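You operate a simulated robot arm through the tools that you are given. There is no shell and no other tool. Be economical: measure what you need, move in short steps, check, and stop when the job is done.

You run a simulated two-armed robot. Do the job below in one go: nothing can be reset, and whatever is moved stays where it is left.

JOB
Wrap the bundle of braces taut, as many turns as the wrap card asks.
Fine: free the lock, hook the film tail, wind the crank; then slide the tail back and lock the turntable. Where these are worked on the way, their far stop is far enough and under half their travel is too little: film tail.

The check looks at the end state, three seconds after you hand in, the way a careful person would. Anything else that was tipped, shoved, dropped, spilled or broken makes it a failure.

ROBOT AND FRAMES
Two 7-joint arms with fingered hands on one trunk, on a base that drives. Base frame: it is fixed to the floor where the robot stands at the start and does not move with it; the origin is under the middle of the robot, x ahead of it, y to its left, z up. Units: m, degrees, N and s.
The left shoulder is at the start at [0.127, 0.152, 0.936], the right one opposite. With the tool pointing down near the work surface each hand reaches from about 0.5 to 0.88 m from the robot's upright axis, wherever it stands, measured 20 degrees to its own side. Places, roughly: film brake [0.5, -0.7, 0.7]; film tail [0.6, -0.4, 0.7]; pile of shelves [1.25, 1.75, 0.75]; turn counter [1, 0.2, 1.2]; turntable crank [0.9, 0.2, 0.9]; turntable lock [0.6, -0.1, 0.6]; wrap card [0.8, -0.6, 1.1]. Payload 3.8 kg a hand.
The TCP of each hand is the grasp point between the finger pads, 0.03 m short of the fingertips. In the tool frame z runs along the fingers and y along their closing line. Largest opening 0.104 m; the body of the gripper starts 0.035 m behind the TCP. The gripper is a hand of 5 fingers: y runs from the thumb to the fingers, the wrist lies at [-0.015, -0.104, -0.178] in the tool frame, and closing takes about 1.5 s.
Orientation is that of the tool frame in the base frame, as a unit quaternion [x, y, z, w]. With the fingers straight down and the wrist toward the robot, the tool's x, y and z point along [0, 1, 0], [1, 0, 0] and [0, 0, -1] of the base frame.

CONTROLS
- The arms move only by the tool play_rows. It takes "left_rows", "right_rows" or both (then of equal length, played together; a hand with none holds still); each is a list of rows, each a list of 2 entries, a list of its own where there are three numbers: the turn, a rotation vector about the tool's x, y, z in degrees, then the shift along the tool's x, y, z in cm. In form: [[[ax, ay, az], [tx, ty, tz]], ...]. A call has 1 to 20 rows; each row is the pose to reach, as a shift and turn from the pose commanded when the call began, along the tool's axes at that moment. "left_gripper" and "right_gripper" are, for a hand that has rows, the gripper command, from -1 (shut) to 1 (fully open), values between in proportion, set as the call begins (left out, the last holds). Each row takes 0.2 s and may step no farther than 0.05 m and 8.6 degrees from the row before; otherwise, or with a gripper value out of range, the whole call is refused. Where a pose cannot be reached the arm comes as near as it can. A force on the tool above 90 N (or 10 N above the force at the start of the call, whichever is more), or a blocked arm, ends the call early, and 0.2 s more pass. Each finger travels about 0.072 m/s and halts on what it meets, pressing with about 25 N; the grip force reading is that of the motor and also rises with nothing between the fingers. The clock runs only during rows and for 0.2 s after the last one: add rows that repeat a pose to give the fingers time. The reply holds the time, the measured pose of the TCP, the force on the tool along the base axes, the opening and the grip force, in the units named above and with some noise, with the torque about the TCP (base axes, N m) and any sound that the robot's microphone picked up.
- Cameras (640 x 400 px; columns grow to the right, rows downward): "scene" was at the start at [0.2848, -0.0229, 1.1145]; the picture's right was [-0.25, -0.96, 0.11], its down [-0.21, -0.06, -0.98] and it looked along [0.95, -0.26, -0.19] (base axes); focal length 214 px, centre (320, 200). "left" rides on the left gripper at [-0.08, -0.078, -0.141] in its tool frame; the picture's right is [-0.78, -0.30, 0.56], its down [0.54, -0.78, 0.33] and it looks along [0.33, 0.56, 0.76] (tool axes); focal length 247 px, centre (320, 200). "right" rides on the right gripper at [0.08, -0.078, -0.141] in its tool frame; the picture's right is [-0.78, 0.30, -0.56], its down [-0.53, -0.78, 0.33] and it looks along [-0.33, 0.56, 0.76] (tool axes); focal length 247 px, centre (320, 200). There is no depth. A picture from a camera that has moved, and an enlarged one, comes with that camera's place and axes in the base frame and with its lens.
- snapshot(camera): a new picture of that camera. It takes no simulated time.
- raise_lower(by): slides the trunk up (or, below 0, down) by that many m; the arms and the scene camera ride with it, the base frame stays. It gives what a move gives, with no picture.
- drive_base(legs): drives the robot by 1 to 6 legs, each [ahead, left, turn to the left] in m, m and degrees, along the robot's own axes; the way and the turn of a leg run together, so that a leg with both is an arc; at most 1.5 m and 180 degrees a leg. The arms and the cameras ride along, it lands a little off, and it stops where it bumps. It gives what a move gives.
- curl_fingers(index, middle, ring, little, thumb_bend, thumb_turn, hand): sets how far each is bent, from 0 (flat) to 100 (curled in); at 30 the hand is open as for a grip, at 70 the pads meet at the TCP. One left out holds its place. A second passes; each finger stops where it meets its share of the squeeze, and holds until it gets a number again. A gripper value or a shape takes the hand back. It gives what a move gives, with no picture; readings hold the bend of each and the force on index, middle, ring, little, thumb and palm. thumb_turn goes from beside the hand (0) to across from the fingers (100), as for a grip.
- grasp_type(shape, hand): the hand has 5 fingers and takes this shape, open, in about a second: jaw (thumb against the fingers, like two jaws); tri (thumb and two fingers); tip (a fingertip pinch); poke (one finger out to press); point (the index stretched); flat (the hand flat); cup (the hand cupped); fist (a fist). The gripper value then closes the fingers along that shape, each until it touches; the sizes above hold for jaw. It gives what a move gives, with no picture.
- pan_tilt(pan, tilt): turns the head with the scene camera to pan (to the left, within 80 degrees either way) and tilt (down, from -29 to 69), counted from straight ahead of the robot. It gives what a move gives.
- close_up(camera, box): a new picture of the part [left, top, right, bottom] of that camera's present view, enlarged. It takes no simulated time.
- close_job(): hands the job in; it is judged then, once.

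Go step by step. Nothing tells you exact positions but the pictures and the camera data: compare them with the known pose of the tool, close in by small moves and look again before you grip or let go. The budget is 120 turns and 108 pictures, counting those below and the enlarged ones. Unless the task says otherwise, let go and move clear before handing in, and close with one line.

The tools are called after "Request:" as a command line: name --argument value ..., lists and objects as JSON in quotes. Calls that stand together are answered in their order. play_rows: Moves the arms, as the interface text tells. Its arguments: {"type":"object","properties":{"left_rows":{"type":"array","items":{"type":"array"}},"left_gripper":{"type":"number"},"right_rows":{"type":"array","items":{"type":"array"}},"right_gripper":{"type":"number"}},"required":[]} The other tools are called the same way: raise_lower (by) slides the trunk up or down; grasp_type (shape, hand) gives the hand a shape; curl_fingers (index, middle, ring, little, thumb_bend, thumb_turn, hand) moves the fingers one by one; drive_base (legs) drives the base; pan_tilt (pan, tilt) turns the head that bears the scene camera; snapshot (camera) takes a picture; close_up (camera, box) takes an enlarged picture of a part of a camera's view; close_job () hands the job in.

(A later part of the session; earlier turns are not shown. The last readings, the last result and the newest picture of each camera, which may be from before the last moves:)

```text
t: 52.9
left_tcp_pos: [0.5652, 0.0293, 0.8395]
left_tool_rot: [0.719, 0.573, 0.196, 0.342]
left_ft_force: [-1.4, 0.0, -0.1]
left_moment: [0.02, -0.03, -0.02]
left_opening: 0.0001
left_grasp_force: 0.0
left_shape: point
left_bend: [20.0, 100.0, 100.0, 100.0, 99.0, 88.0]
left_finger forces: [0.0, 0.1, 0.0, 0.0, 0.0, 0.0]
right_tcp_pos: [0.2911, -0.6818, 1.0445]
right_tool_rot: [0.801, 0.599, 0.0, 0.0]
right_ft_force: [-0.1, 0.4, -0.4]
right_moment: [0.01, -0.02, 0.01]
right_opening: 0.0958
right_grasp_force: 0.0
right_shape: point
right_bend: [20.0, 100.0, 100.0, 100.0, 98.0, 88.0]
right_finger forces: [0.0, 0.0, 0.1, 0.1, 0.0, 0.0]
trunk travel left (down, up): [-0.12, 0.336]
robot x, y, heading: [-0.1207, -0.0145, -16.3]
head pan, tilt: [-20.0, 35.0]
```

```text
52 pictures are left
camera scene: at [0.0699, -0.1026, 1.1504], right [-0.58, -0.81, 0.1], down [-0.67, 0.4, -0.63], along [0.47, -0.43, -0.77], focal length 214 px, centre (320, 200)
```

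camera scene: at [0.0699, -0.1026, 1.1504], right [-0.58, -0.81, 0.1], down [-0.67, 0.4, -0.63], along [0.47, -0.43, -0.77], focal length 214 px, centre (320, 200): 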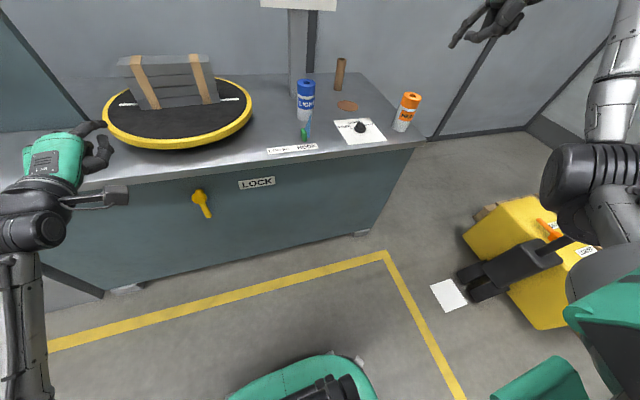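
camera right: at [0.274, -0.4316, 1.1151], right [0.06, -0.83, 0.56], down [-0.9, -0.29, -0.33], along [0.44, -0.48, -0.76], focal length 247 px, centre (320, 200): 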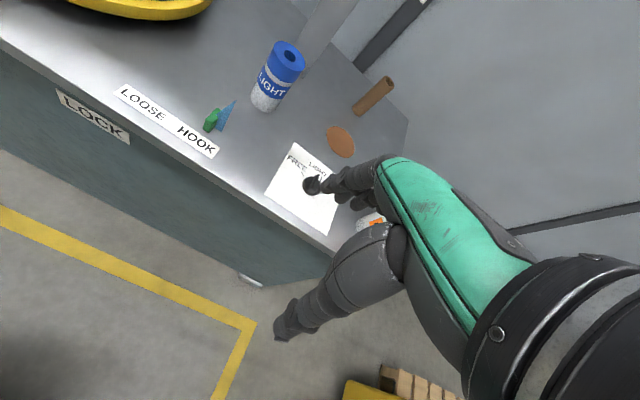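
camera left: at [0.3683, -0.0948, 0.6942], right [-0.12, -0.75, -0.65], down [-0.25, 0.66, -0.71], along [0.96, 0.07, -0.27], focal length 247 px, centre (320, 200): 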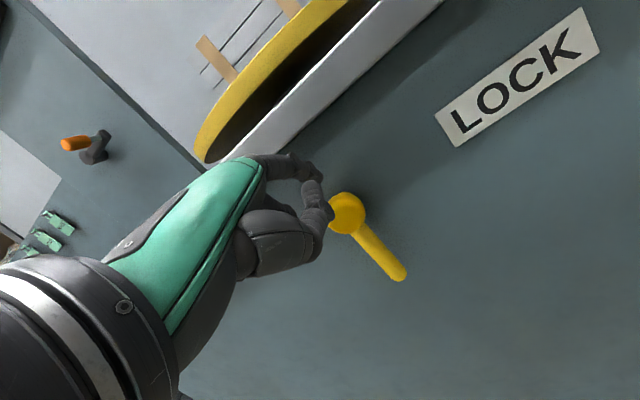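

Request:
play_rows --right_rows '[[[0, 0, 0], [4.7, 1, 0]], [[0, 0, 0], [9.4, 2, 0]], [[0, 0, 0], [14, 3, 0]], [[0, 0, 0], [18.6, 4, 0]], [[0, 0, 0], [23.2, 5, 0]], [[0, 0, 0], [27.8, 6, 0]], [[0, 0, 0], [32.4, 7, 0]], [[0, 0, 0], [33.6, 9, 4]], [[0, 0, 0], [33.6, 10.4, 8]], [[0, 0, 0], [33.6, 10.4, 12.5]], [[0, 0, 0], [33.6, 10.4, 17]], [[0, 0, 0], [33.6, 10.4, 20]], [[0, 0, 0], [33.6, 10.4, 20]]]'

Request:
snapshot --camera "right"

Request:
close_up --camera "scene" --box '[220, 60, 412, 180]'

```text
t: 55.7
left_tcp_pos: [0.5652, 0.029, 0.8405]
left_tool_rot: [0.72, 0.572, 0.195, 0.342]
left_ft_force: [-0.5, -0.4, 0.3]
left_moment: [0.01, 0.0, 0.02]
left_opening: 0.0
left_grasp_force: 0.1
left_shape: point
left_bend: [20.0, 100.0, 100.0, 100.0, 99.0, 88.0]
left_finger forces: [0.0, 0.1, 0.0, 0.0, 0.1, 0.1]
right_tcp_pos: [0.4852, -0.391, 0.8442]
right_tool_rot: [0.8, 0.6, 0.0, 0.0]
right_ft_force: [0.6, 0.1, 0.4]
right_moment: [-0.01, -0.01, -0.02]
right_opening: 0.0002
right_grasp_force: 0.1
right_shape: point
right_bend: [20.0, 100.0, 100.0, 100.0, 98.0, 88.0]
right_finger forces: [0.0, 0.0, 0.0, 0.0, 0.1, 0.1]
trunk travel left (down, up): [-0.12, 0.336]
robot x, y, heading: [-0.1219, -0.0133, -16.3]
head pan, tilt: [-20.0, 35.0]
```

```text
51 pictures are left
camera right: at [0.4332, -0.2941, 0.9848], right [0.07, -0.83, 0.56], down [-0.9, -0.3, -0.33], along [0.44, -0.48, -0.76], focal length 247 px, centre (320, 200)
```

right: 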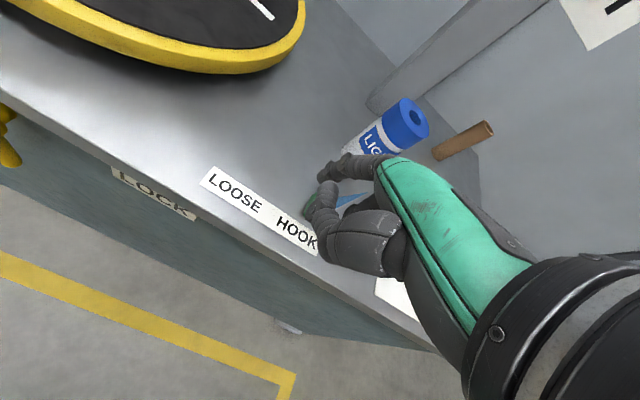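

```text
3.33 times, centred on (316, 120) of scene
camera zoom: at [0.0698, -0.1025, 1.1504], right [-0.58, -0.81, 0.1], down [-0.67, 0.4, -0.63], along [0.47, -0.43, -0.77], focal length 715 px, centre (333, 467)
```

zoom: 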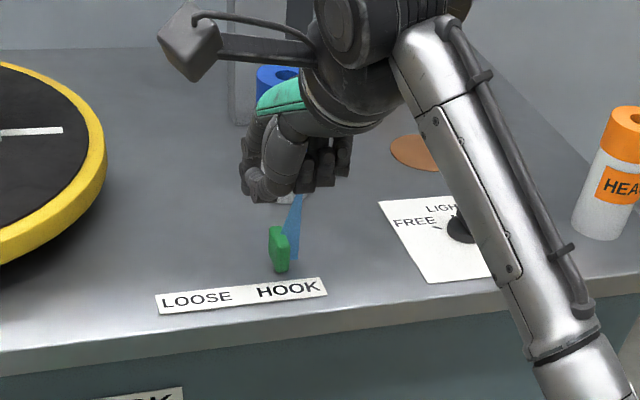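

The crank and the tail's travel still need testing. I'll bring the right index finger to the right of the green tail block and nudge it left to learn its range.

Request:
play_rows --right_rows '[[[0, 0, 0], [0, 0, -4]], [[0, 0, 0], [-4.5, 0, -4]], [[0, 0, 0], [-9, 0, -4]], [[0, 0, 0], [-9, 0, 0]], [[0, 0, 0], [-9, 0, 3]], [[0, 0, 0], [-9, 0, 5.9]], [[0, 0, 0], [-9, 0, 5.9]]]'

Request:
snapshot --camera "right"

Request:
close_up --camera "scene" --box '[220, 60, 412, 180]'

```text
t: 57.3
left_tcp_pos: [0.565, 0.0295, 0.8384]
left_tool_rot: [0.719, 0.572, 0.196, 0.341]
left_ft_force: [0.4, -0.7, -0.1]
left_moment: [-0.02, 0.01, -0.02]
left_opening: 0.0
left_grasp_force: 0.1
left_shape: point
left_bend: [20.0, 100.0, 100.0, 100.0, 99.0, 88.0]
left_finger forces: [0.0, 0.0, 0.0, 0.0, 0.1, 0.0]
right_tcp_pos: [0.4606, -0.4759, 0.7873]
right_tool_rot: [0.8, 0.6, 0.0, 0.0]
right_ft_force: [-0.2, -0.2, -0.2]
right_moment: [0.01, 0.01, -0.02]
right_opening: 0.0
right_grasp_force: 0.1
right_shape: point
right_bend: [20.0, 100.0, 100.0, 100.0, 98.0, 88.0]
right_finger forces: [0.1, 0.1, 0.0, 0.1, 0.1, 0.0]
trunk travel left (down, up): [-0.12, 0.336]
robot x, y, heading: [-0.1179, -0.0143, -16.4]
head pan, tilt: [-20.0, 35.0]
```

```text
49 pictures are left
camera right: at [0.4096, -0.3791, 0.9274], right [0.07, -0.83, 0.56], down [-0.9, -0.3, -0.33], along [0.44, -0.48, -0.76], focal length 247 px, centre (320, 200)
```

right: 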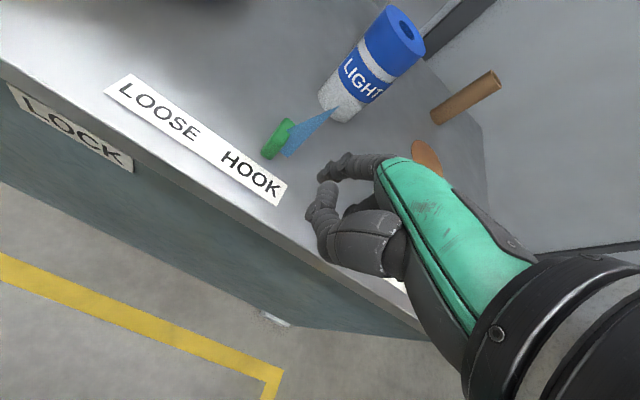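

```text
3.33 times, centred on (316, 120) of scene
camera zoom: at [0.0698, -0.1025, 1.1504], right [-0.58, -0.81, 0.1], down [-0.67, 0.4, -0.63], along [0.47, -0.43, -0.77], focal length 715 px, centre (333, 467)
```

zoom: 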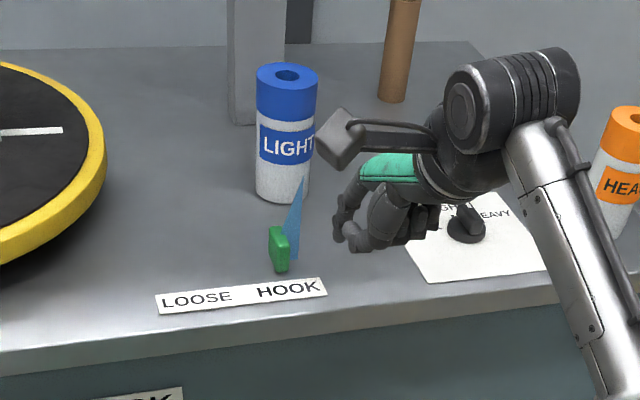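

Request:
play_rows --right_rows '[[[0, 0, 0], [1, 0, 0]], [[0, 0, 0], [2, 0, 0.5]], [[0, 0, 0], [3, 0, 0.5]], [[0, 0, 0], [4, 0, 0.5]], [[0, 0, 0], [5, 0, 0.5]], [[0, 0, 0], [5, 0, 0.5]]]'

Request:
close_up --camera "right" --box '[80, 60, 400, 260]'

Request:
close_up --camera "scene" --box '[220, 60, 412, 180]'

```text
t: 58.7
left_tcp_pos: [0.5645, 0.0297, 0.8383]
left_tool_rot: [0.719, 0.573, 0.196, 0.341]
left_ft_force: [0.8, 0.0, 0.3]
left_moment: [-0.01, 0.02, 0.04]
left_opening: 0.0
left_grasp_force: 0.0
left_shape: point
left_bend: [20.0, 100.0, 100.0, 100.0, 99.0, 88.0]
left_finger forces: [0.0, 0.0, 0.0, 0.1, 0.0, 0.1]
right_tcp_pos: [0.4744, -0.429, 0.7802]
right_tool_rot: [0.8, 0.599, 0.0, 0.0]
right_ft_force: [1.0, -0.5, 0.1]
right_moment: [-0.04, -0.01, -0.01]
right_opening: 0.0
right_grasp_force: 0.1
right_shape: point
right_bend: [20.0, 100.0, 100.0, 100.0, 98.0, 88.0]
right_finger forces: [0.0, 0.0, 0.0, 0.0, 0.1, 0.0]
trunk travel left (down, up): [-0.12, 0.336]
robot x, y, heading: [-0.1176, -0.0149, -16.3]
head pan, tilt: [-20.0, 35.0]
```

```text
2.00 times, centred on (240, 160) of right
camera zoom: at [0.4231, -0.3316, 0.9211], right [0.07, -0.83, 0.56], down [-0.9, -0.3, -0.33], along [0.44, -0.48, -0.76], focal length 494 px, centre (480, 280)
```

zoom: 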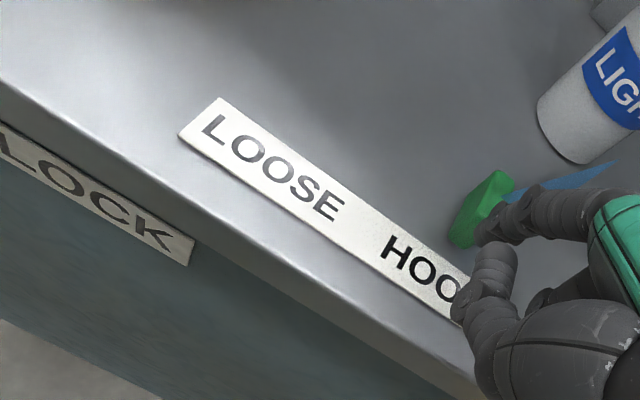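

```text
3.33 times, centred on (316, 120) of scene
camera zoom: at [0.0699, -0.1027, 1.1503], right [-0.58, -0.81, 0.1], down [-0.67, 0.4, -0.63], along [0.47, -0.43, -0.77], focal length 715 px, centre (333, 467)
```

zoom: 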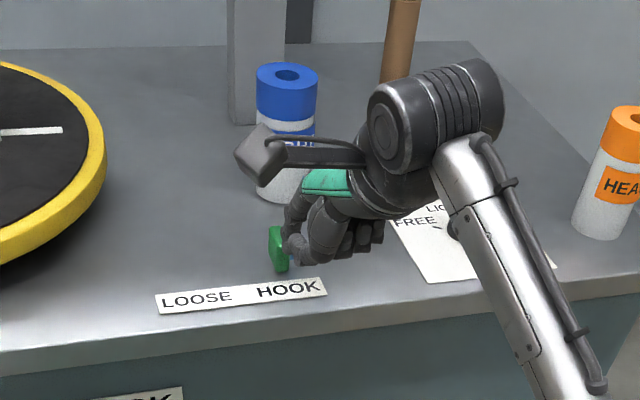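

Request:
play_rows --right_rows '[[[0, 0, 0], [1, 0, 0]], [[0, 0, 0], [2, 0, 0]], [[0, 0, 0], [3, 0, 0]], [[0, 0, 0], [3, 0, 0]]]'

Request:
close_up --camera "right" --box '[80, 60, 400, 260]'

Request:
close_up --camera "scene" --box '[220, 60, 412, 180]'

```text
t: 59.7
left_tcp_pos: [0.5648, 0.0292, 0.8396]
left_tool_rot: [0.719, 0.572, 0.196, 0.341]
left_ft_force: [0.3, 0.6, 0.5]
left_moment: [0.02, 0.02, 0.02]
left_opening: 0.0001
left_grasp_force: 0.1
left_shape: point
left_bend: [20.0, 100.0, 100.0, 100.0, 99.0, 88.0]
left_finger forces: [0.0, 0.1, 0.1, 0.0, 0.1, 0.0]
right_tcp_pos: [0.4825, -0.3991, 0.7799]
right_tool_rot: [0.8, 0.6, -0.001, 0.001]
right_ft_force: [0.9, -0.8, 0.5]
right_moment: [0.0, -0.02, 0.03]
right_opening: 0.0
right_grasp_force: 0.0
right_shape: point
right_bend: [20.0, 100.0, 100.0, 100.0, 98.0, 88.0]
right_finger forces: [0.1, 0.1, 0.1, 0.0, 0.0, 0.0]
trunk travel left (down, up): [-0.12, 0.336]
robot x, y, heading: [-0.1224, -0.0153, -16.3]
head pan, tilt: [-20.0, 35.0]
```

```text
2.00 times, centred on (240, 160) of right
camera zoom: at [0.4312, -0.3024, 0.9209], right [0.07, -0.83, 0.56], down [-0.9, -0.3, -0.33], along [0.44, -0.48, -0.76], focal length 494 px, centre (480, 280)
```

zoom: 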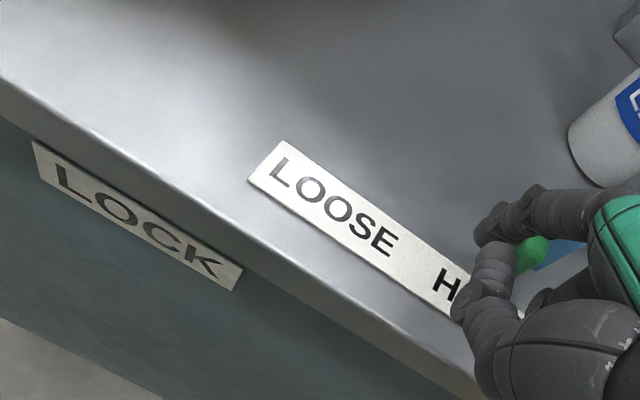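

```text
3.33 times, centred on (316, 120) of scene
camera zoom: at [0.0699, -0.1027, 1.1503], right [-0.58, -0.81, 0.1], down [-0.67, 0.4, -0.63], along [0.47, -0.43, -0.77], focal length 715 px, centre (333, 467)
```

zoom: 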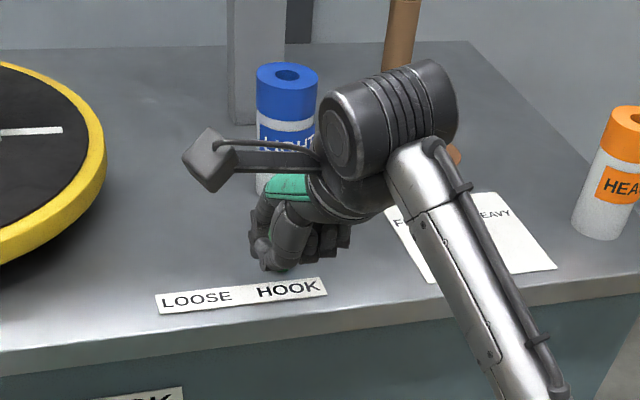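

The finger slipped past without engaging the block. I'll lift and pinch the block between thumb and index instead.

Request:
play_rows --right_rows '[[[0, 0, 0], [0, -1, -3]], [[0, 0, 0], [0, -1, -7]], [[0, 0, 0], [0, -1, -11]], [[0, 0, 0], [0, -1, -11]]]'

Request:
grasp_type --shape "tip" --hand "right"

Request:
snapshot --camera "right"

Request:
close_up --camera "scene" --box '[220, 60, 412, 180]'

```text
t: 60.7
left_tcp_pos: [0.5641, 0.0298, 0.8388]
left_tool_rot: [0.72, 0.573, 0.195, 0.34]
left_ft_force: [-0.1, 0.9, 0.2]
left_moment: [0.01, 0.0, 0.0]
left_opening: 0.0001
left_grasp_force: 0.1
left_shape: point
left_bend: [20.0, 100.0, 100.0, 100.0, 99.0, 88.0]
left_finger forces: [0.1, 0.2, 0.1, 0.1, 0.0, 0.1]
right_tcp_pos: [0.473, -0.3951, 0.8893]
right_tool_rot: [0.8, 0.6, -0.001, 0.0]
right_ft_force: [-1.4, -0.3, 0.4]
right_moment: [-0.03, -0.01, -0.04]
right_opening: 0.0001
right_grasp_force: 0.0
right_shape: point
right_bend: [20.0, 100.0, 100.0, 100.0, 98.0, 88.0]
right_finger forces: [0.1, 0.0, 0.0, 0.1, 0.0, 0.0]
trunk travel left (down, up): [-0.12, 0.336]
robot x, y, heading: [-0.1239, -0.0175, -16.2]
head pan, tilt: [-20.0, 35.0]
```

```text
t: 61.6
left_tcp_pos: [0.565, 0.0301, 0.8383]
left_tool_rot: [0.719, 0.573, 0.196, 0.341]
left_ft_force: [0.1, 1.0, 1.0]
left_moment: [0.0, 0.0, 0.07]
left_opening: 0.0
left_grasp_force: 0.0
left_shape: point
left_bend: [20.0, 100.0, 100.0, 100.0, 99.0, 88.0]
left_finger forces: [0.0, 0.0, 0.1, 0.1, 0.0, 0.0]
right_tcp_pos: [0.474, -0.3962, 0.8888]
right_tool_rot: [0.8, 0.6, 0.0, 0.0]
right_ft_force: [0.1, -0.2, -0.1]
right_moment: [0.02, 0.03, -0.01]
right_opening: 0.1036
right_grasp_force: 0.0
right_shape: tip
right_bend: [30.0, 98.0, 99.0, 99.0, 30.0, 97.0]
right_finger forces: [0.1, 0.1, 0.0, 0.0, 0.0, 0.0]
trunk travel left (down, up): [-0.12, 0.336]
robot x, y, heading: [-0.118, -0.0158, -16.1]
head pan, tilt: [-20.0, 35.0]
```

```text
43 pictures are left
camera right: at [0.4218, -0.2993, 1.0292], right [0.07, -0.83, 0.56], down [-0.9, -0.3, -0.33], along [0.44, -0.48, -0.76], focal length 247 px, centre (320, 200)
```

right: 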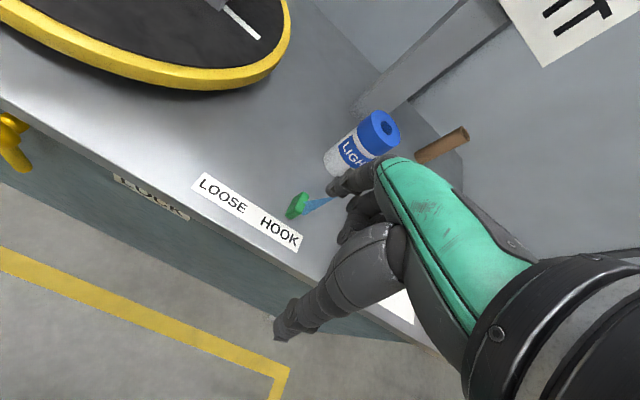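

```text
3.33 times, centred on (316, 120) of scene
camera zoom: at [0.07, -0.1026, 1.1503], right [-0.58, -0.81, 0.1], down [-0.67, 0.4, -0.63], along [0.47, -0.43, -0.77], focal length 715 px, centre (333, 467)
```

zoom: 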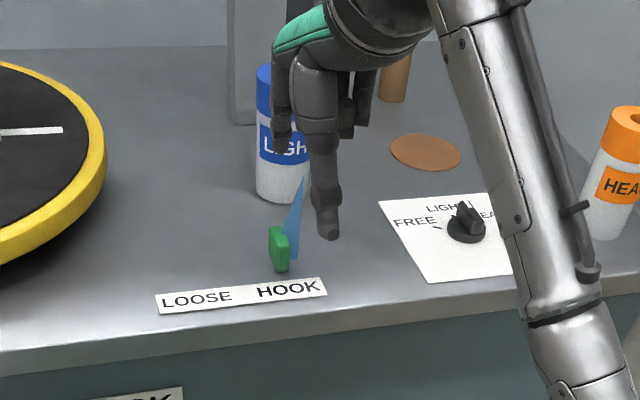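

Request:
play_rows --right_rows '[[[0, 0, 0], [-0.5, 3, 0]], [[0, 0, 0], [-1, 6, 0]], [[0, 0, 0], [-1.5, 9, 0]], [[0, 0, 0], [-1.5, 10.3, 2]], [[0, 0, 0], [-1.5, 10.3, 5]], [[0, 0, 0], [-1.5, 10.3, 7]], [[0, 0, 0], [-1.5, 10.3, 7]]]' --right_gripper 0.4

Request:
snapshot --camera "right"

Request:
close_up --camera "scene" --box '[220, 60, 412, 180]'

```text
t: 63.2
left_tcp_pos: [0.5658, 0.0297, 0.8387]
left_tool_rot: [0.719, 0.572, 0.197, 0.341]
left_ft_force: [0.5, 0.2, 0.0]
left_moment: [0.02, 0.0, 0.01]
left_opening: 0.0
left_grasp_force: 0.1
left_shape: point
left_bend: [20.0, 100.0, 100.0, 100.0, 99.0, 88.0]
left_finger forces: [0.0, 0.1, 0.1, 0.1, 0.0, 0.1]
right_tcp_pos: [0.5657, -0.4397, 0.821]
right_tool_rot: [0.8, 0.6, 0.0, 0.0]
right_ft_force: [0.1, 1.7, -0.9]
right_moment: [0.0, 0.0, 0.05]
right_opening: 0.073
right_grasp_force: 0.1
right_shape: tip
right_bend: [28.0, 98.0, 99.0, 99.0, 58.0, 99.0]
right_finger forces: [0.0, 0.0, 0.0, 0.0, 0.1, 0.0]
trunk travel left (down, up): [-0.12, 0.336]
robot x, y, heading: [-0.1212, -0.0133, -16.3]
head pan, tilt: [-20.0, 35.0]
```

```text
41 pictures are left
camera right: at [0.5156, -0.3418, 0.9603], right [0.07, -0.83, 0.56], down [-0.9, -0.3, -0.33], along [0.44, -0.48, -0.76], focal length 247 px, centre (320, 200)
```

right: 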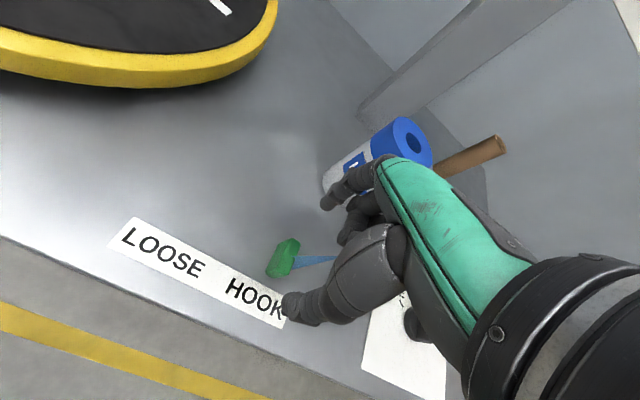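

```text
3.33 times, centred on (316, 120) of scene
camera zoom: at [0.0699, -0.1025, 1.1504], right [-0.58, -0.81, 0.1], down [-0.67, 0.4, -0.63], along [0.47, -0.43, -0.77], focal length 715 px, centre (333, 467)
```

zoom: 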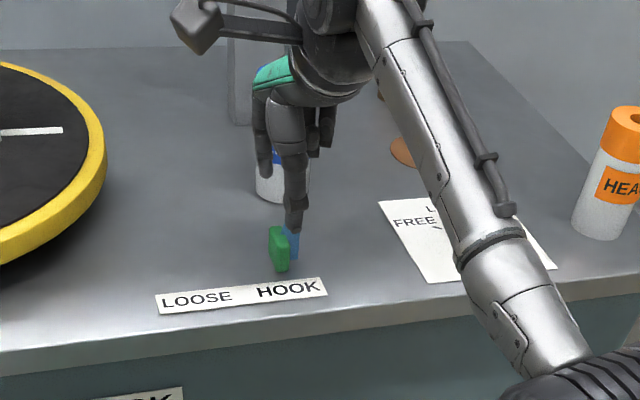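

Request:
play_rows --right_rows '[[[0, 0, 0], [-0.5, 0, 2]], [[0, 0, 0], [-0.5, 0, 4]], [[0, 0, 0], [-0.5, 0, 5.4]], [[0, 0, 0], [-0.5, 0, 5.4]]]'

Request:
snapshot --camera "right"

```text
t: 64.2
left_tcp_pos: [0.5662, 0.0303, 0.8387]
left_tool_rot: [0.719, 0.572, 0.196, 0.342]
left_ft_force: [-0.4, 0.4, -0.9]
left_moment: [0.02, -0.01, -0.01]
left_opening: 0.0
left_grasp_force: 0.1
left_shape: point
left_bend: [20.0, 100.0, 100.0, 100.0, 99.0, 88.0]
left_finger forces: [0.0, 0.0, 0.0, 0.1, 0.1, 0.1]
right_tcp_pos: [0.5668, -0.4432, 0.7666]
right_tool_rot: [0.8, 0.599, 0.0, 0.0]
right_ft_force: [0.4, 0.0, -0.6]
right_moment: [-0.01, 0.0, 0.03]
right_opening: 0.073
right_grasp_force: 0.0
right_shape: tip
right_bend: [28.0, 98.0, 99.0, 99.0, 58.0, 99.0]
right_finger forces: [0.0, 0.0, 0.0, 0.0, 0.1, 0.0]
trunk travel left (down, up): [-0.12, 0.336]
robot x, y, heading: [-0.1198, -0.0157, -16.2]
head pan, tilt: [-20.0, 35.0]
```

```text
39 pictures are left
camera right: at [0.5147, -0.3462, 0.9071], right [0.07, -0.83, 0.56], down [-0.9, -0.3, -0.33], along [0.44, -0.48, -0.76], focal length 247 px, centre (320, 200)
```

right: 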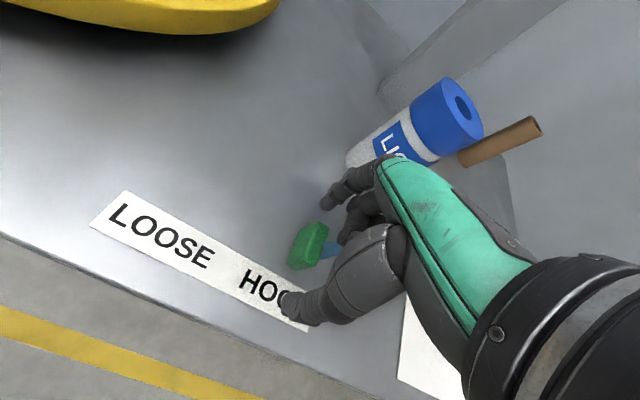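

The block is between index and thumb. I'll close on it, then draw it left 3 cm.

Request:
play_rows --right_rows '[[[0, 0, 0], [0, 0, 0]], [[0, 0, 0], [0, 0, 0]], [[0, 0, 0], [0, 0, 0]], [[0, 0, 0], [0, 0, 0]], [[0, 0, 0], [0, 0, 0]], [[0, 0, 0], [0, 0, 0]], [[0, 0, 0], [1, 0, 0]], [[0, 0, 0], [2, 0, 0]], [[0, 0, 0], [3, 0, 0]], [[0, 0, 0], [3, 0, 0]]]' --right_gripper -0.8

Request:
snapshot --camera "right"

```text
t: 66.4
left_tcp_pos: [0.5655, 0.0277, 0.8384]
left_tool_rot: [0.719, 0.573, 0.196, 0.341]
left_ft_force: [-0.2, -0.5, -0.3]
left_moment: [0.01, 0.02, -0.01]
left_opening: 0.0001
left_grasp_force: 0.0
left_shape: point
left_bend: [20.0, 100.0, 100.0, 100.0, 99.0, 88.0]
left_finger forces: [0.0, 0.1, 0.0, 0.1, 0.0, 0.1]
right_tcp_pos: [0.5743, -0.415, 0.7655]
right_tool_rot: [0.8, 0.6, -0.001, -0.001]
right_ft_force: [1.4, -1.7, -1.2]
right_moment: [-0.08, -0.07, 0.0]
right_opening: 0.0302
right_grasp_force: 25.1
right_shape: tip
right_bend: [73.0, 100.0, 100.0, 100.0, 74.0, 100.0]
right_finger forces: [24.8, 0.0, 0.0, 0.1, 22.1, 0.0]
trunk travel left (down, up): [-0.12, 0.336]
robot x, y, heading: [-0.1214, -0.0134, -16.4]
head pan, tilt: [-20.0, 35.0]
```

```text
38 pictures are left
camera right: at [0.5238, -0.3178, 0.907], right [0.07, -0.83, 0.56], down [-0.9, -0.3, -0.33], along [0.44, -0.48, -0.76], focal length 247 px, centre (320, 200)
```

right: 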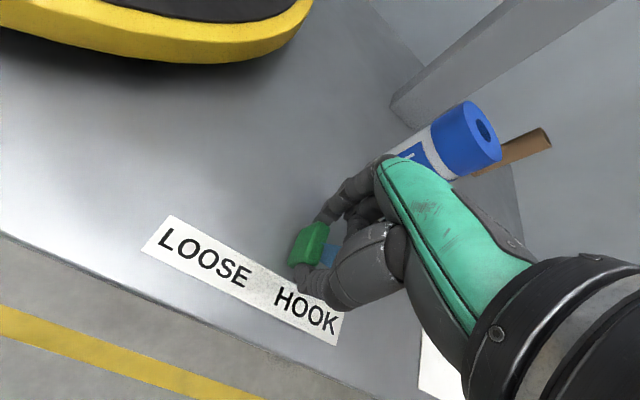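

It grips and slides left easily. I'll continue left until the stop.

Request:
play_rows --right_rows '[[[0, 0, 0], [1, 0, 0]], [[0, 0, 0], [2, 0, 0]], [[0, 0, 0], [3, 0, 0]], [[0, 0, 0], [4, 0, 0]], [[0, 0, 0], [5, 0, 0]], [[0, 0, 0], [6, 0, 0]], [[0, 0, 0], [7, 0, 0]], [[0, 0, 0], [8, 0, 0]], [[0, 0, 0], [8, 0, 0]]]'

Request:
snapshot --camera "right"

```text
t: 68.4
left_tcp_pos: [0.5644, 0.0254, 0.8397]
left_tool_rot: [0.72, 0.571, 0.197, 0.341]
left_ft_force: [0.1, -1.0, -0.3]
left_moment: [-0.01, 0.01, 0.01]
left_opening: 0.0
left_grasp_force: 0.1
left_shape: point
left_bend: [20.0, 100.0, 100.0, 100.0, 99.0, 88.0]
left_finger forces: [0.1, 0.1, 0.0, 0.0, 0.0, 0.0]
right_tcp_pos: [0.5936, -0.3482, 0.766]
right_tool_rot: [0.802, 0.597, -0.002, 0.001]
right_ft_force: [-4.5, -29.6, 2.9]
right_moment: [-0.67, -0.01, -0.47]
right_opening: 0.0307
right_grasp_force: 25.4
right_shape: tip
right_bend: [73.0, 100.0, 100.0, 100.0, 75.0, 100.0]
right_finger forces: [27.1, 0.0, 0.1, 0.0, 22.3, 0.1]
trunk travel left (down, up): [-0.12, 0.336]
robot x, y, heading: [-0.1185, -0.0151, -16.1]
head pan, tilt: [-20.0, 35.0]
```

```text
37 pictures are left
camera right: at [0.5431, -0.2496, 0.9052], right [0.06, -0.83, 0.56], down [-0.9, -0.29, -0.33], along [0.43, -0.48, -0.76], focal length 247 px, centre (320, 200)
```

right: 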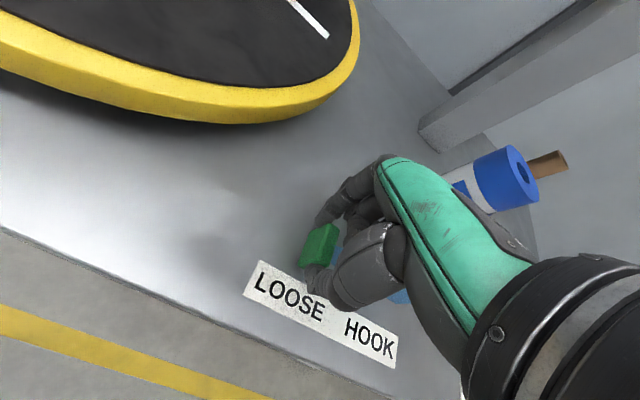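

The tail stops 10 cm to the left, its far stop and the end nearest the turntable, so I take that as hooked. I'll let go, lift the right hand and pull it back.

Request:
play_rows --right_rows '[[[0, 0, 0], [-3.6, 0, 0]], [[0, 0, 0], [-3.6, 0, 0]], [[0, 0, 0], [-3.6, 0, 0]], [[0, 0, 0], [-3.6, 0, 0]], [[0, 0, 0], [-3.6, 0, 0]], [[0, 0, 0], [-3.6, 0, -4]], [[0, 0, 0], [-3.6, 0, -8]], [[0, 0, 0], [-3.6, 0, -12]], [[0, 0, 0], [-3.6, 0, -16]], [[0, 0, 0], [-3.6, -3, -20]], [[0, 0, 0], [-3.6, -7, -22]], [[0, 0, 0], [-3.6, -11, -22]], [[0, 0, 0], [-3.6, -15, -22]], [[0, 0, 0], [-3.6, -15, -22]]]' --right_gripper 0.5

Request:
close_up --camera "scene" --box '[220, 60, 412, 180]'

```text
t: 71.4
left_tcp_pos: [0.5648, 0.0299, 0.8388]
left_tool_rot: [0.719, 0.572, 0.196, 0.341]
left_ft_force: [0.3, 0.2, -0.7]
left_moment: [0.01, -0.01, 0.01]
left_opening: 0.0
left_grasp_force: 0.1
left_shape: point
left_bend: [20.0, 100.0, 100.0, 100.0, 99.0, 88.0]
left_finger forces: [0.0, 0.0, 0.0, 0.1, 0.1, 0.0]
right_tcp_pos: [0.4434, -0.327, 0.9872]
right_tool_rot: [0.8, 0.6, -0.002, 0.0]
right_ft_force: [0.0, 0.7, -0.7]
right_moment: [-0.03, -0.01, 0.01]
right_opening: 0.0779
right_grasp_force: 0.1
right_shape: tip
right_bend: [28.0, 98.0, 99.0, 99.0, 54.0, 99.0]
right_finger forces: [0.1, 0.0, 0.0, 0.0, 0.1, 0.1]
trunk travel left (down, up): [-0.12, 0.336]
robot x, y, heading: [-0.1205, -0.0142, -16.4]
head pan, tilt: [-20.0, 35.0]
```

```text
3.33 times, centred on (316, 120) of scene
camera zoom: at [0.0705, -0.1022, 1.1502], right [-0.58, -0.81, 0.1], down [-0.67, 0.4, -0.63], along [0.47, -0.43, -0.77], focal length 715 px, centre (333, 467)
```

zoom: 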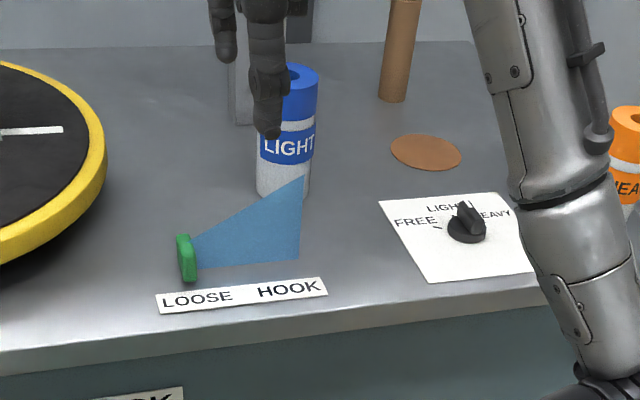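

The film is now stretched out to the left, so it is drawn toward the bundle. Next I'll drive left to reach the crank with the left hand.

Request:
drive_base --legs '[[0, 0.3, 0], [0.04, 0, 0]]'

Request:
grasp_type --shape "tip" --hand "left"

Request:
pan_tilt --pan 12 --tilt 10

Request:
snapshot --camera "scene"

```text
t: 73.9
left_tcp_pos: [0.6839, 0.2981, 0.8386]
left_tool_rot: [0.72, 0.572, 0.195, 0.342]
left_ft_force: [0.8, 0.5, -0.3]
left_moment: [-0.02, 0.0, -0.01]
left_opening: 0.0
left_grasp_force: 0.1
left_shape: point
left_bend: [20.0, 100.0, 100.0, 100.0, 99.0, 88.0]
left_finger forces: [0.1, 0.0, 0.1, 0.0, 0.0, 0.1]
right_tcp_pos: [0.5618, -0.0598, 0.987]
right_tool_rot: [0.8, 0.599, -0.001, 0.0]
right_ft_force: [0.5, -1.0, -1.0]
right_moment: [0.03, 0.02, 0.0]
right_opening: 0.078
right_grasp_force: 0.0
right_shape: tip
right_bend: [28.0, 98.0, 99.0, 99.0, 54.0, 99.0]
right_finger forces: [0.0, 0.0, 0.0, 0.1, 0.0, 0.0]
trunk travel left (down, up): [-0.12, 0.336]
robot x, y, heading: [-0.0035, 0.2574, -16.1]
head pan, tilt: [-20.0, 35.0]
```

```text
t: 74.8
left_tcp_pos: [0.6824, 0.2982, 0.8392]
left_tool_rot: [0.72, 0.571, 0.195, 0.342]
left_ft_force: [-0.1, 0.5, 0.0]
left_moment: [0.04, 0.02, 0.0]
left_opening: 0.1037
left_grasp_force: 0.1
left_shape: tip
left_bend: [30.0, 98.0, 99.0, 99.0, 30.0, 97.0]
left_finger forces: [0.0, 0.1, 0.0, 0.0, 0.1, 0.1]
right_tcp_pos: [0.56, -0.06, 0.9873]
right_tool_rot: [0.8, 0.6, 0.0, 0.0]
right_ft_force: [0.7, 0.2, 0.4]
right_moment: [0.02, -0.05, -0.05]
right_opening: 0.0779
right_grasp_force: 0.1
right_shape: tip
right_bend: [28.0, 98.0, 99.0, 99.0, 54.0, 99.0]
right_finger forces: [0.0, 0.0, 0.0, 0.0, 0.0, 0.0]
trunk travel left (down, up): [-0.12, 0.336]
robot x, y, heading: [-0.0065, 0.2549, -16.5]
head pan, tilt: [-20.0, 35.0]
```

```text
t: 75.8
left_tcp_pos: [0.6835, 0.2994, 0.8387]
left_tool_rot: [0.72, 0.571, 0.196, 0.342]
left_ft_force: [-0.2, -0.2, -0.8]
left_moment: [0.0, -0.01, -0.06]
left_opening: 0.1038
left_grasp_force: 0.1
left_shape: tip
left_bend: [30.0, 98.0, 99.0, 99.0, 30.0, 97.0]
left_finger forces: [0.0, 0.0, 0.0, 0.1, 0.0, 0.0]
right_tcp_pos: [0.5615, -0.0591, 0.9868]
right_tool_rot: [0.8, 0.6, 0.0, 0.0]
right_ft_force: [-1.5, -0.7, -0.7]
right_moment: [0.0, 0.0, -0.02]
right_opening: 0.0779
right_grasp_force: 0.0
right_shape: tip
right_bend: [28.0, 98.0, 99.0, 99.0, 54.0, 99.0]
right_finger forces: [0.0, 0.1, 0.0, 0.0, 0.0, 0.0]
trunk travel left (down, up): [-0.12, 0.336]
robot x, y, heading: [-0.0014, 0.2551, -16.2]
head pan, tilt: [12.0, 10.0]
```

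```text
35 pictures are left
camera scene: at [0.2209, 0.2084, 1.1863], right [-0.09, -0.99, -0.06], down [-0.44, 0.09, -0.89], along [0.89, -0.05, -0.45], focal length 214 px, centre (320, 200)
```

scene: 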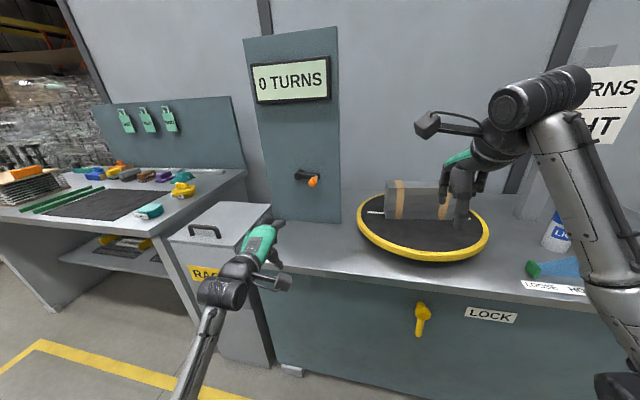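

Request:
play_rows --left_rows '[[[-7.25, 0, 0], [-0.75, 1.3, -0.8]], [[-14.5, 0, 0], [-1.5, 2.6, -1.6]], [[-21.75, 0, 0], [-2.25, 3.9, -2.4]], [[-29, 0, 0], [-3, 5.3, -3.2]], [[-36.25, 0, 0], [-3.75, 6.6, -4]], [[-43.5, 0, 0], [-4.5, 7.9, -4.8]], [[-43.5, 0, 0], [-4.5, 7.9, -4.8]]]'

Request:
snapshot --camera "left"

Request:
close_up --camera "scene" --box '[224, 130, 384, 230]'

```text
t: 77.3
left_tcp_pos: [0.6937, 0.2592, 0.9339]
left_tool_rot: [0.541, 0.459, 0.394, 0.584]
left_ft_force: [-0.9, -0.3, 1.1]
left_moment: [0.01, -0.01, -0.04]
left_opening: 0.1041
left_grasp_force: 0.1
left_shape: tip
left_bend: [30.0, 98.0, 99.0, 99.0, 30.0, 97.0]
left_finger forces: [0.0, 0.1, 0.1, 0.1, 0.0, 0.0]
right_tcp_pos: [0.5601, -0.0609, 0.9873]
right_tool_rot: [0.8, 0.6, 0.0, 0.0]
right_ft_force: [0.4, 0.6, -0.9]
right_moment: [0.0, -0.03, 0.01]
right_opening: 0.0777
right_grasp_force: 0.1
right_shape: tip
right_bend: [28.0, 98.0, 99.0, 99.0, 54.0, 99.0]
right_finger forces: [0.0, 0.0, 0.1, 0.0, 0.1, 0.1]
trunk travel left (down, up): [-0.12, 0.336]
robot x, y, heading: [-0.005, 0.2576, -16.5]
head pan, tilt: [12.0, 10.0]
```

```text
34 pictures are left
camera left: at [0.5338, 0.2139, 0.8663], right [0.32, -0.92, -0.21], down [0.44, 0.34, -0.83], along [0.84, 0.17, 0.51], focal length 247 px, centre (320, 200)
```

left: 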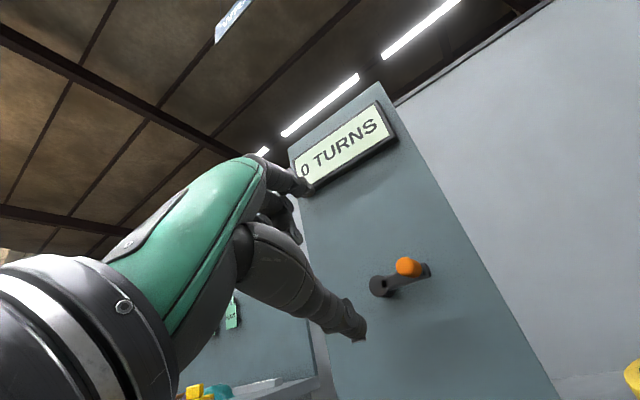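

```text
4.00 times, centred on (304, 180) of scene
camera zoom: at [0.2208, 0.2086, 1.1864], right [-0.08, -0.99, -0.06], down [-0.44, 0.09, -0.89], along [0.89, -0.05, -0.45], focal length 858 px, centre (384, 280)
```

zoom: 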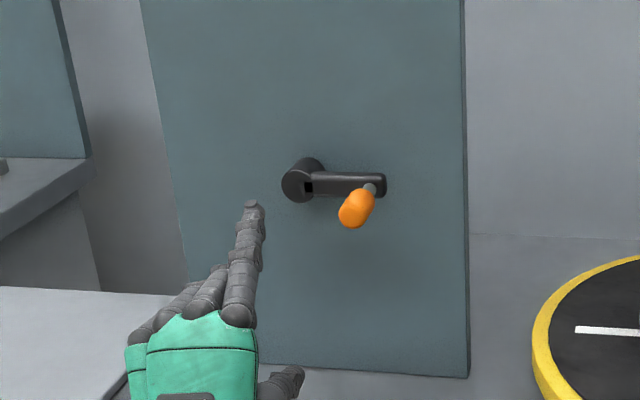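

Request:
play_rows --left_rows '[[[0, 0, 0], [-1, 0, 3]], [[0, 0, 0], [-2, -0.3, 6]], [[0, 0, 0], [-2.4, -0.3, 9]], [[0, 0, 0], [-2.4, -0.3, 12]], [[0, 0, 0], [-2.4, -0.3, 12]]]'

Request:
snapshot --camera "left"

Request:
close_up --camera "scene" --box '[224, 130, 384, 230]'

```text
t: 78.5
left_tcp_pos: [0.8017, 0.2053, 0.9334]
left_tool_rot: [0.542, 0.459, 0.393, 0.584]
left_ft_force: [-0.6, 0.0, 0.0]
left_moment: [0.01, 0.0, -0.01]
left_opening: 0.1038
left_grasp_force: 0.0
left_shape: tip
left_bend: [30.0, 98.0, 99.0, 99.0, 30.0, 97.0]
left_finger forces: [0.1, 0.0, 0.0, 0.0, 0.1, 0.1]
right_tcp_pos: [0.5603, -0.0598, 0.9868]
right_tool_rot: [0.8, 0.6, 0.001, 0.0]
right_ft_force: [1.2, -0.5, -0.4]
right_moment: [-0.02, -0.01, 0.03]
right_opening: 0.0776
right_grasp_force: 0.0
right_shape: tip
right_bend: [28.0, 98.0, 99.0, 99.0, 54.0, 99.0]
right_finger forces: [0.0, 0.0, 0.0, 0.1, 0.0, 0.0]
trunk travel left (down, up): [-0.12, 0.336]
robot x, y, heading: [0.0001, 0.2579, -16.6]
head pan, tilt: [12.0, 10.0]
```

```text
32 pictures are left
camera left: at [0.6414, 0.16, 0.8655], right [0.32, -0.92, -0.21], down [0.43, 0.34, -0.83], along [0.84, 0.17, 0.51], focal length 247 px, centre (320, 200)
```

left: 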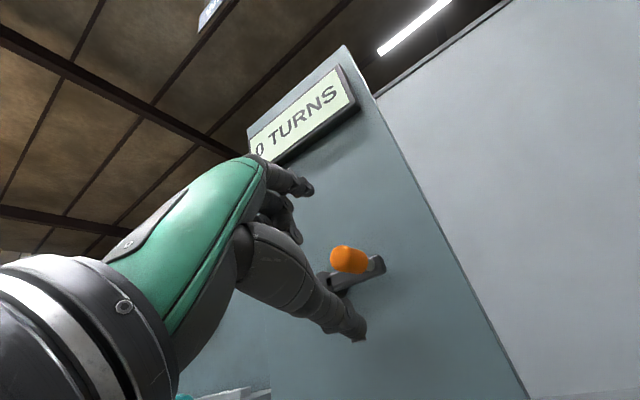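

```text
4.00 times, centred on (304, 180) of scene
camera zoom: at [0.2207, 0.2085, 1.1864], right [-0.08, -0.99, -0.06], down [-0.44, 0.09, -0.89], along [0.89, -0.05, -0.45], focal length 858 px, centre (384, 280)
```

zoom: 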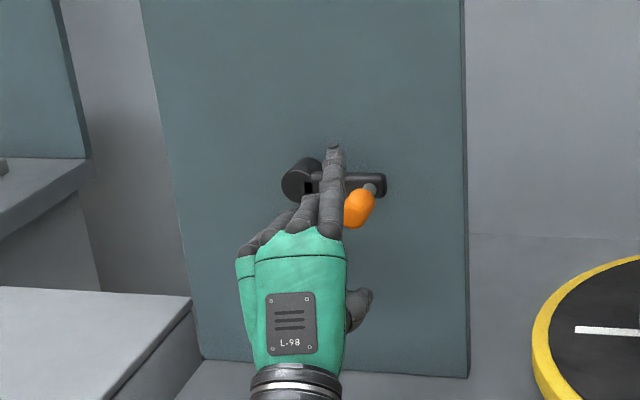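

Request:
play_rows --left_rows '[[[0, 0, 0], [-0.6, -0.3, 2]], [[0, 0, 0], [-0.6, -0.3, 4]], [[0, 0, 0], [-0.6, -0.3, 5.6]], [[0, 0, 0], [-0.6, -0.3, 5.6]]]'

Request:
play_rows --left_rows '[[[0, 0, 0], [0, 0, 0]], [[0, 0, 0], [0, 0, 0]], [[0, 0, 0], [0, 0, 0]], [[0, 0, 0], [0, 0, 0]], [[0, 0, 0], [0, 0, 0]], [[0, 0, 0], [0, 0, 0]], [[0, 0, 0], [0, 0, 0]]]' --left_gripper -0.8

Request:
close_up --camera "left" --box '[200, 130, 456, 290]'

Request:
close_up --camera "scene" --box '[224, 130, 384, 230]'

```text
t: 79.5
left_tcp_pos: [0.8505, 0.1847, 0.9323]
left_tool_rot: [0.54, 0.459, 0.395, 0.585]
left_ft_force: [-16.0, 6.9, 0.9]
left_moment: [-0.03, -0.16, 0.19]
left_opening: 0.1039
left_grasp_force: 0.0
left_shape: tip
left_bend: [30.0, 100.0, 99.0, 99.0, 30.0, 97.0]
left_finger forces: [0.1, 16.6, 0.0, 0.1, 0.0, 0.0]
right_tcp_pos: [0.5584, -0.0593, 0.9876]
right_tool_rot: [0.8, 0.6, 0.001, 0.001]
right_ft_force: [-0.6, 0.2, 0.2]
right_moment: [0.0, 0.0, 0.01]
right_opening: 0.0778
right_grasp_force: 0.1
right_shape: tip
right_bend: [28.0, 98.0, 99.0, 99.0, 54.0, 99.0]
right_finger forces: [0.1, 0.1, 0.0, 0.0, 0.0, 0.1]
trunk travel left (down, up): [-0.12, 0.336]
robot x, y, heading: [-0.004, 0.2512, -16.1]
head pan, tilt: [12.0, 10.0]
```

```text
t: 81.2
left_tcp_pos: [0.8516, 0.1846, 0.9316]
left_tool_rot: [0.541, 0.459, 0.395, 0.584]
left_ft_force: [-16.2, 5.6, 2.2]
left_moment: [-0.02, -0.13, 0.18]
left_opening: 0.0108
left_grasp_force: 0.1
left_shape: tip
left_bend: [71.0, 100.0, 99.0, 99.0, 73.0, 100.0]
left_finger forces: [0.1, 17.4, 0.1, 0.0, 0.7, 0.0]
right_tcp_pos: [0.5588, -0.0589, 0.9889]
right_tool_rot: [0.8, 0.6, 0.001, 0.001]
right_ft_force: [-0.1, -0.1, -0.5]
right_moment: [-0.04, 0.01, -0.01]
right_opening: 0.0777
right_grasp_force: 0.1
right_shape: tip
right_bend: [28.0, 98.0, 99.0, 99.0, 54.0, 99.0]
right_finger forces: [0.1, 0.0, 0.0, 0.0, 0.1, 0.1]
trunk travel left (down, up): [-0.12, 0.336]
robot x, y, heading: [-0.0056, 0.2536, -16.2]
head pan, tilt: [12.0, 10.0]
```

```text
2.50 times, centred on (328, 210) of left
camera zoom: at [0.691, 0.138, 0.8635], right [0.32, -0.92, -0.21], down [0.44, 0.34, -0.83], along [0.84, 0.17, 0.51], focal length 617 px, centre (300, 175)
```

zoom: 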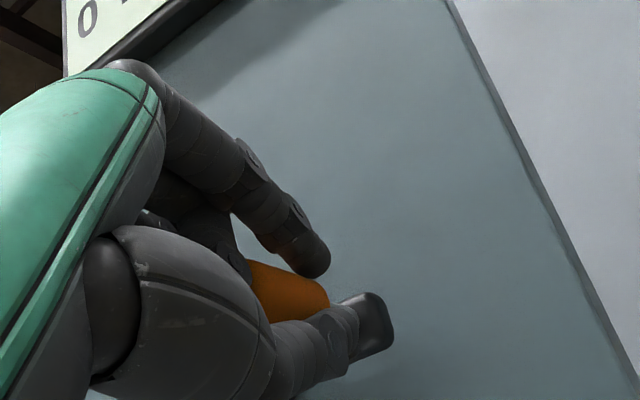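

```text
4.00 times, centred on (304, 180) of scene
camera zoom: at [0.218, 0.2095, 1.187], right [-0.08, -0.99, -0.06], down [-0.44, 0.09, -0.89], along [0.89, -0.05, -0.44], focal length 858 px, centre (384, 280)
```

zoom: 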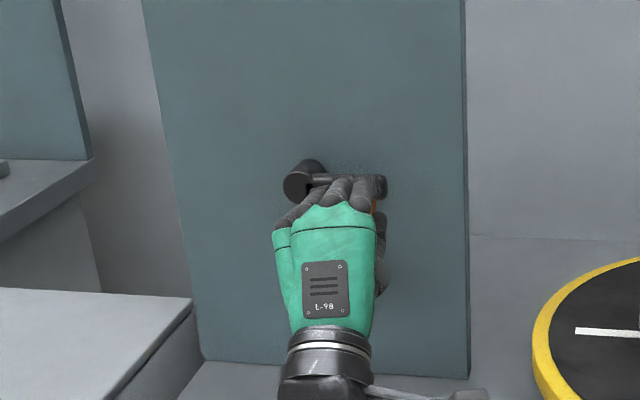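

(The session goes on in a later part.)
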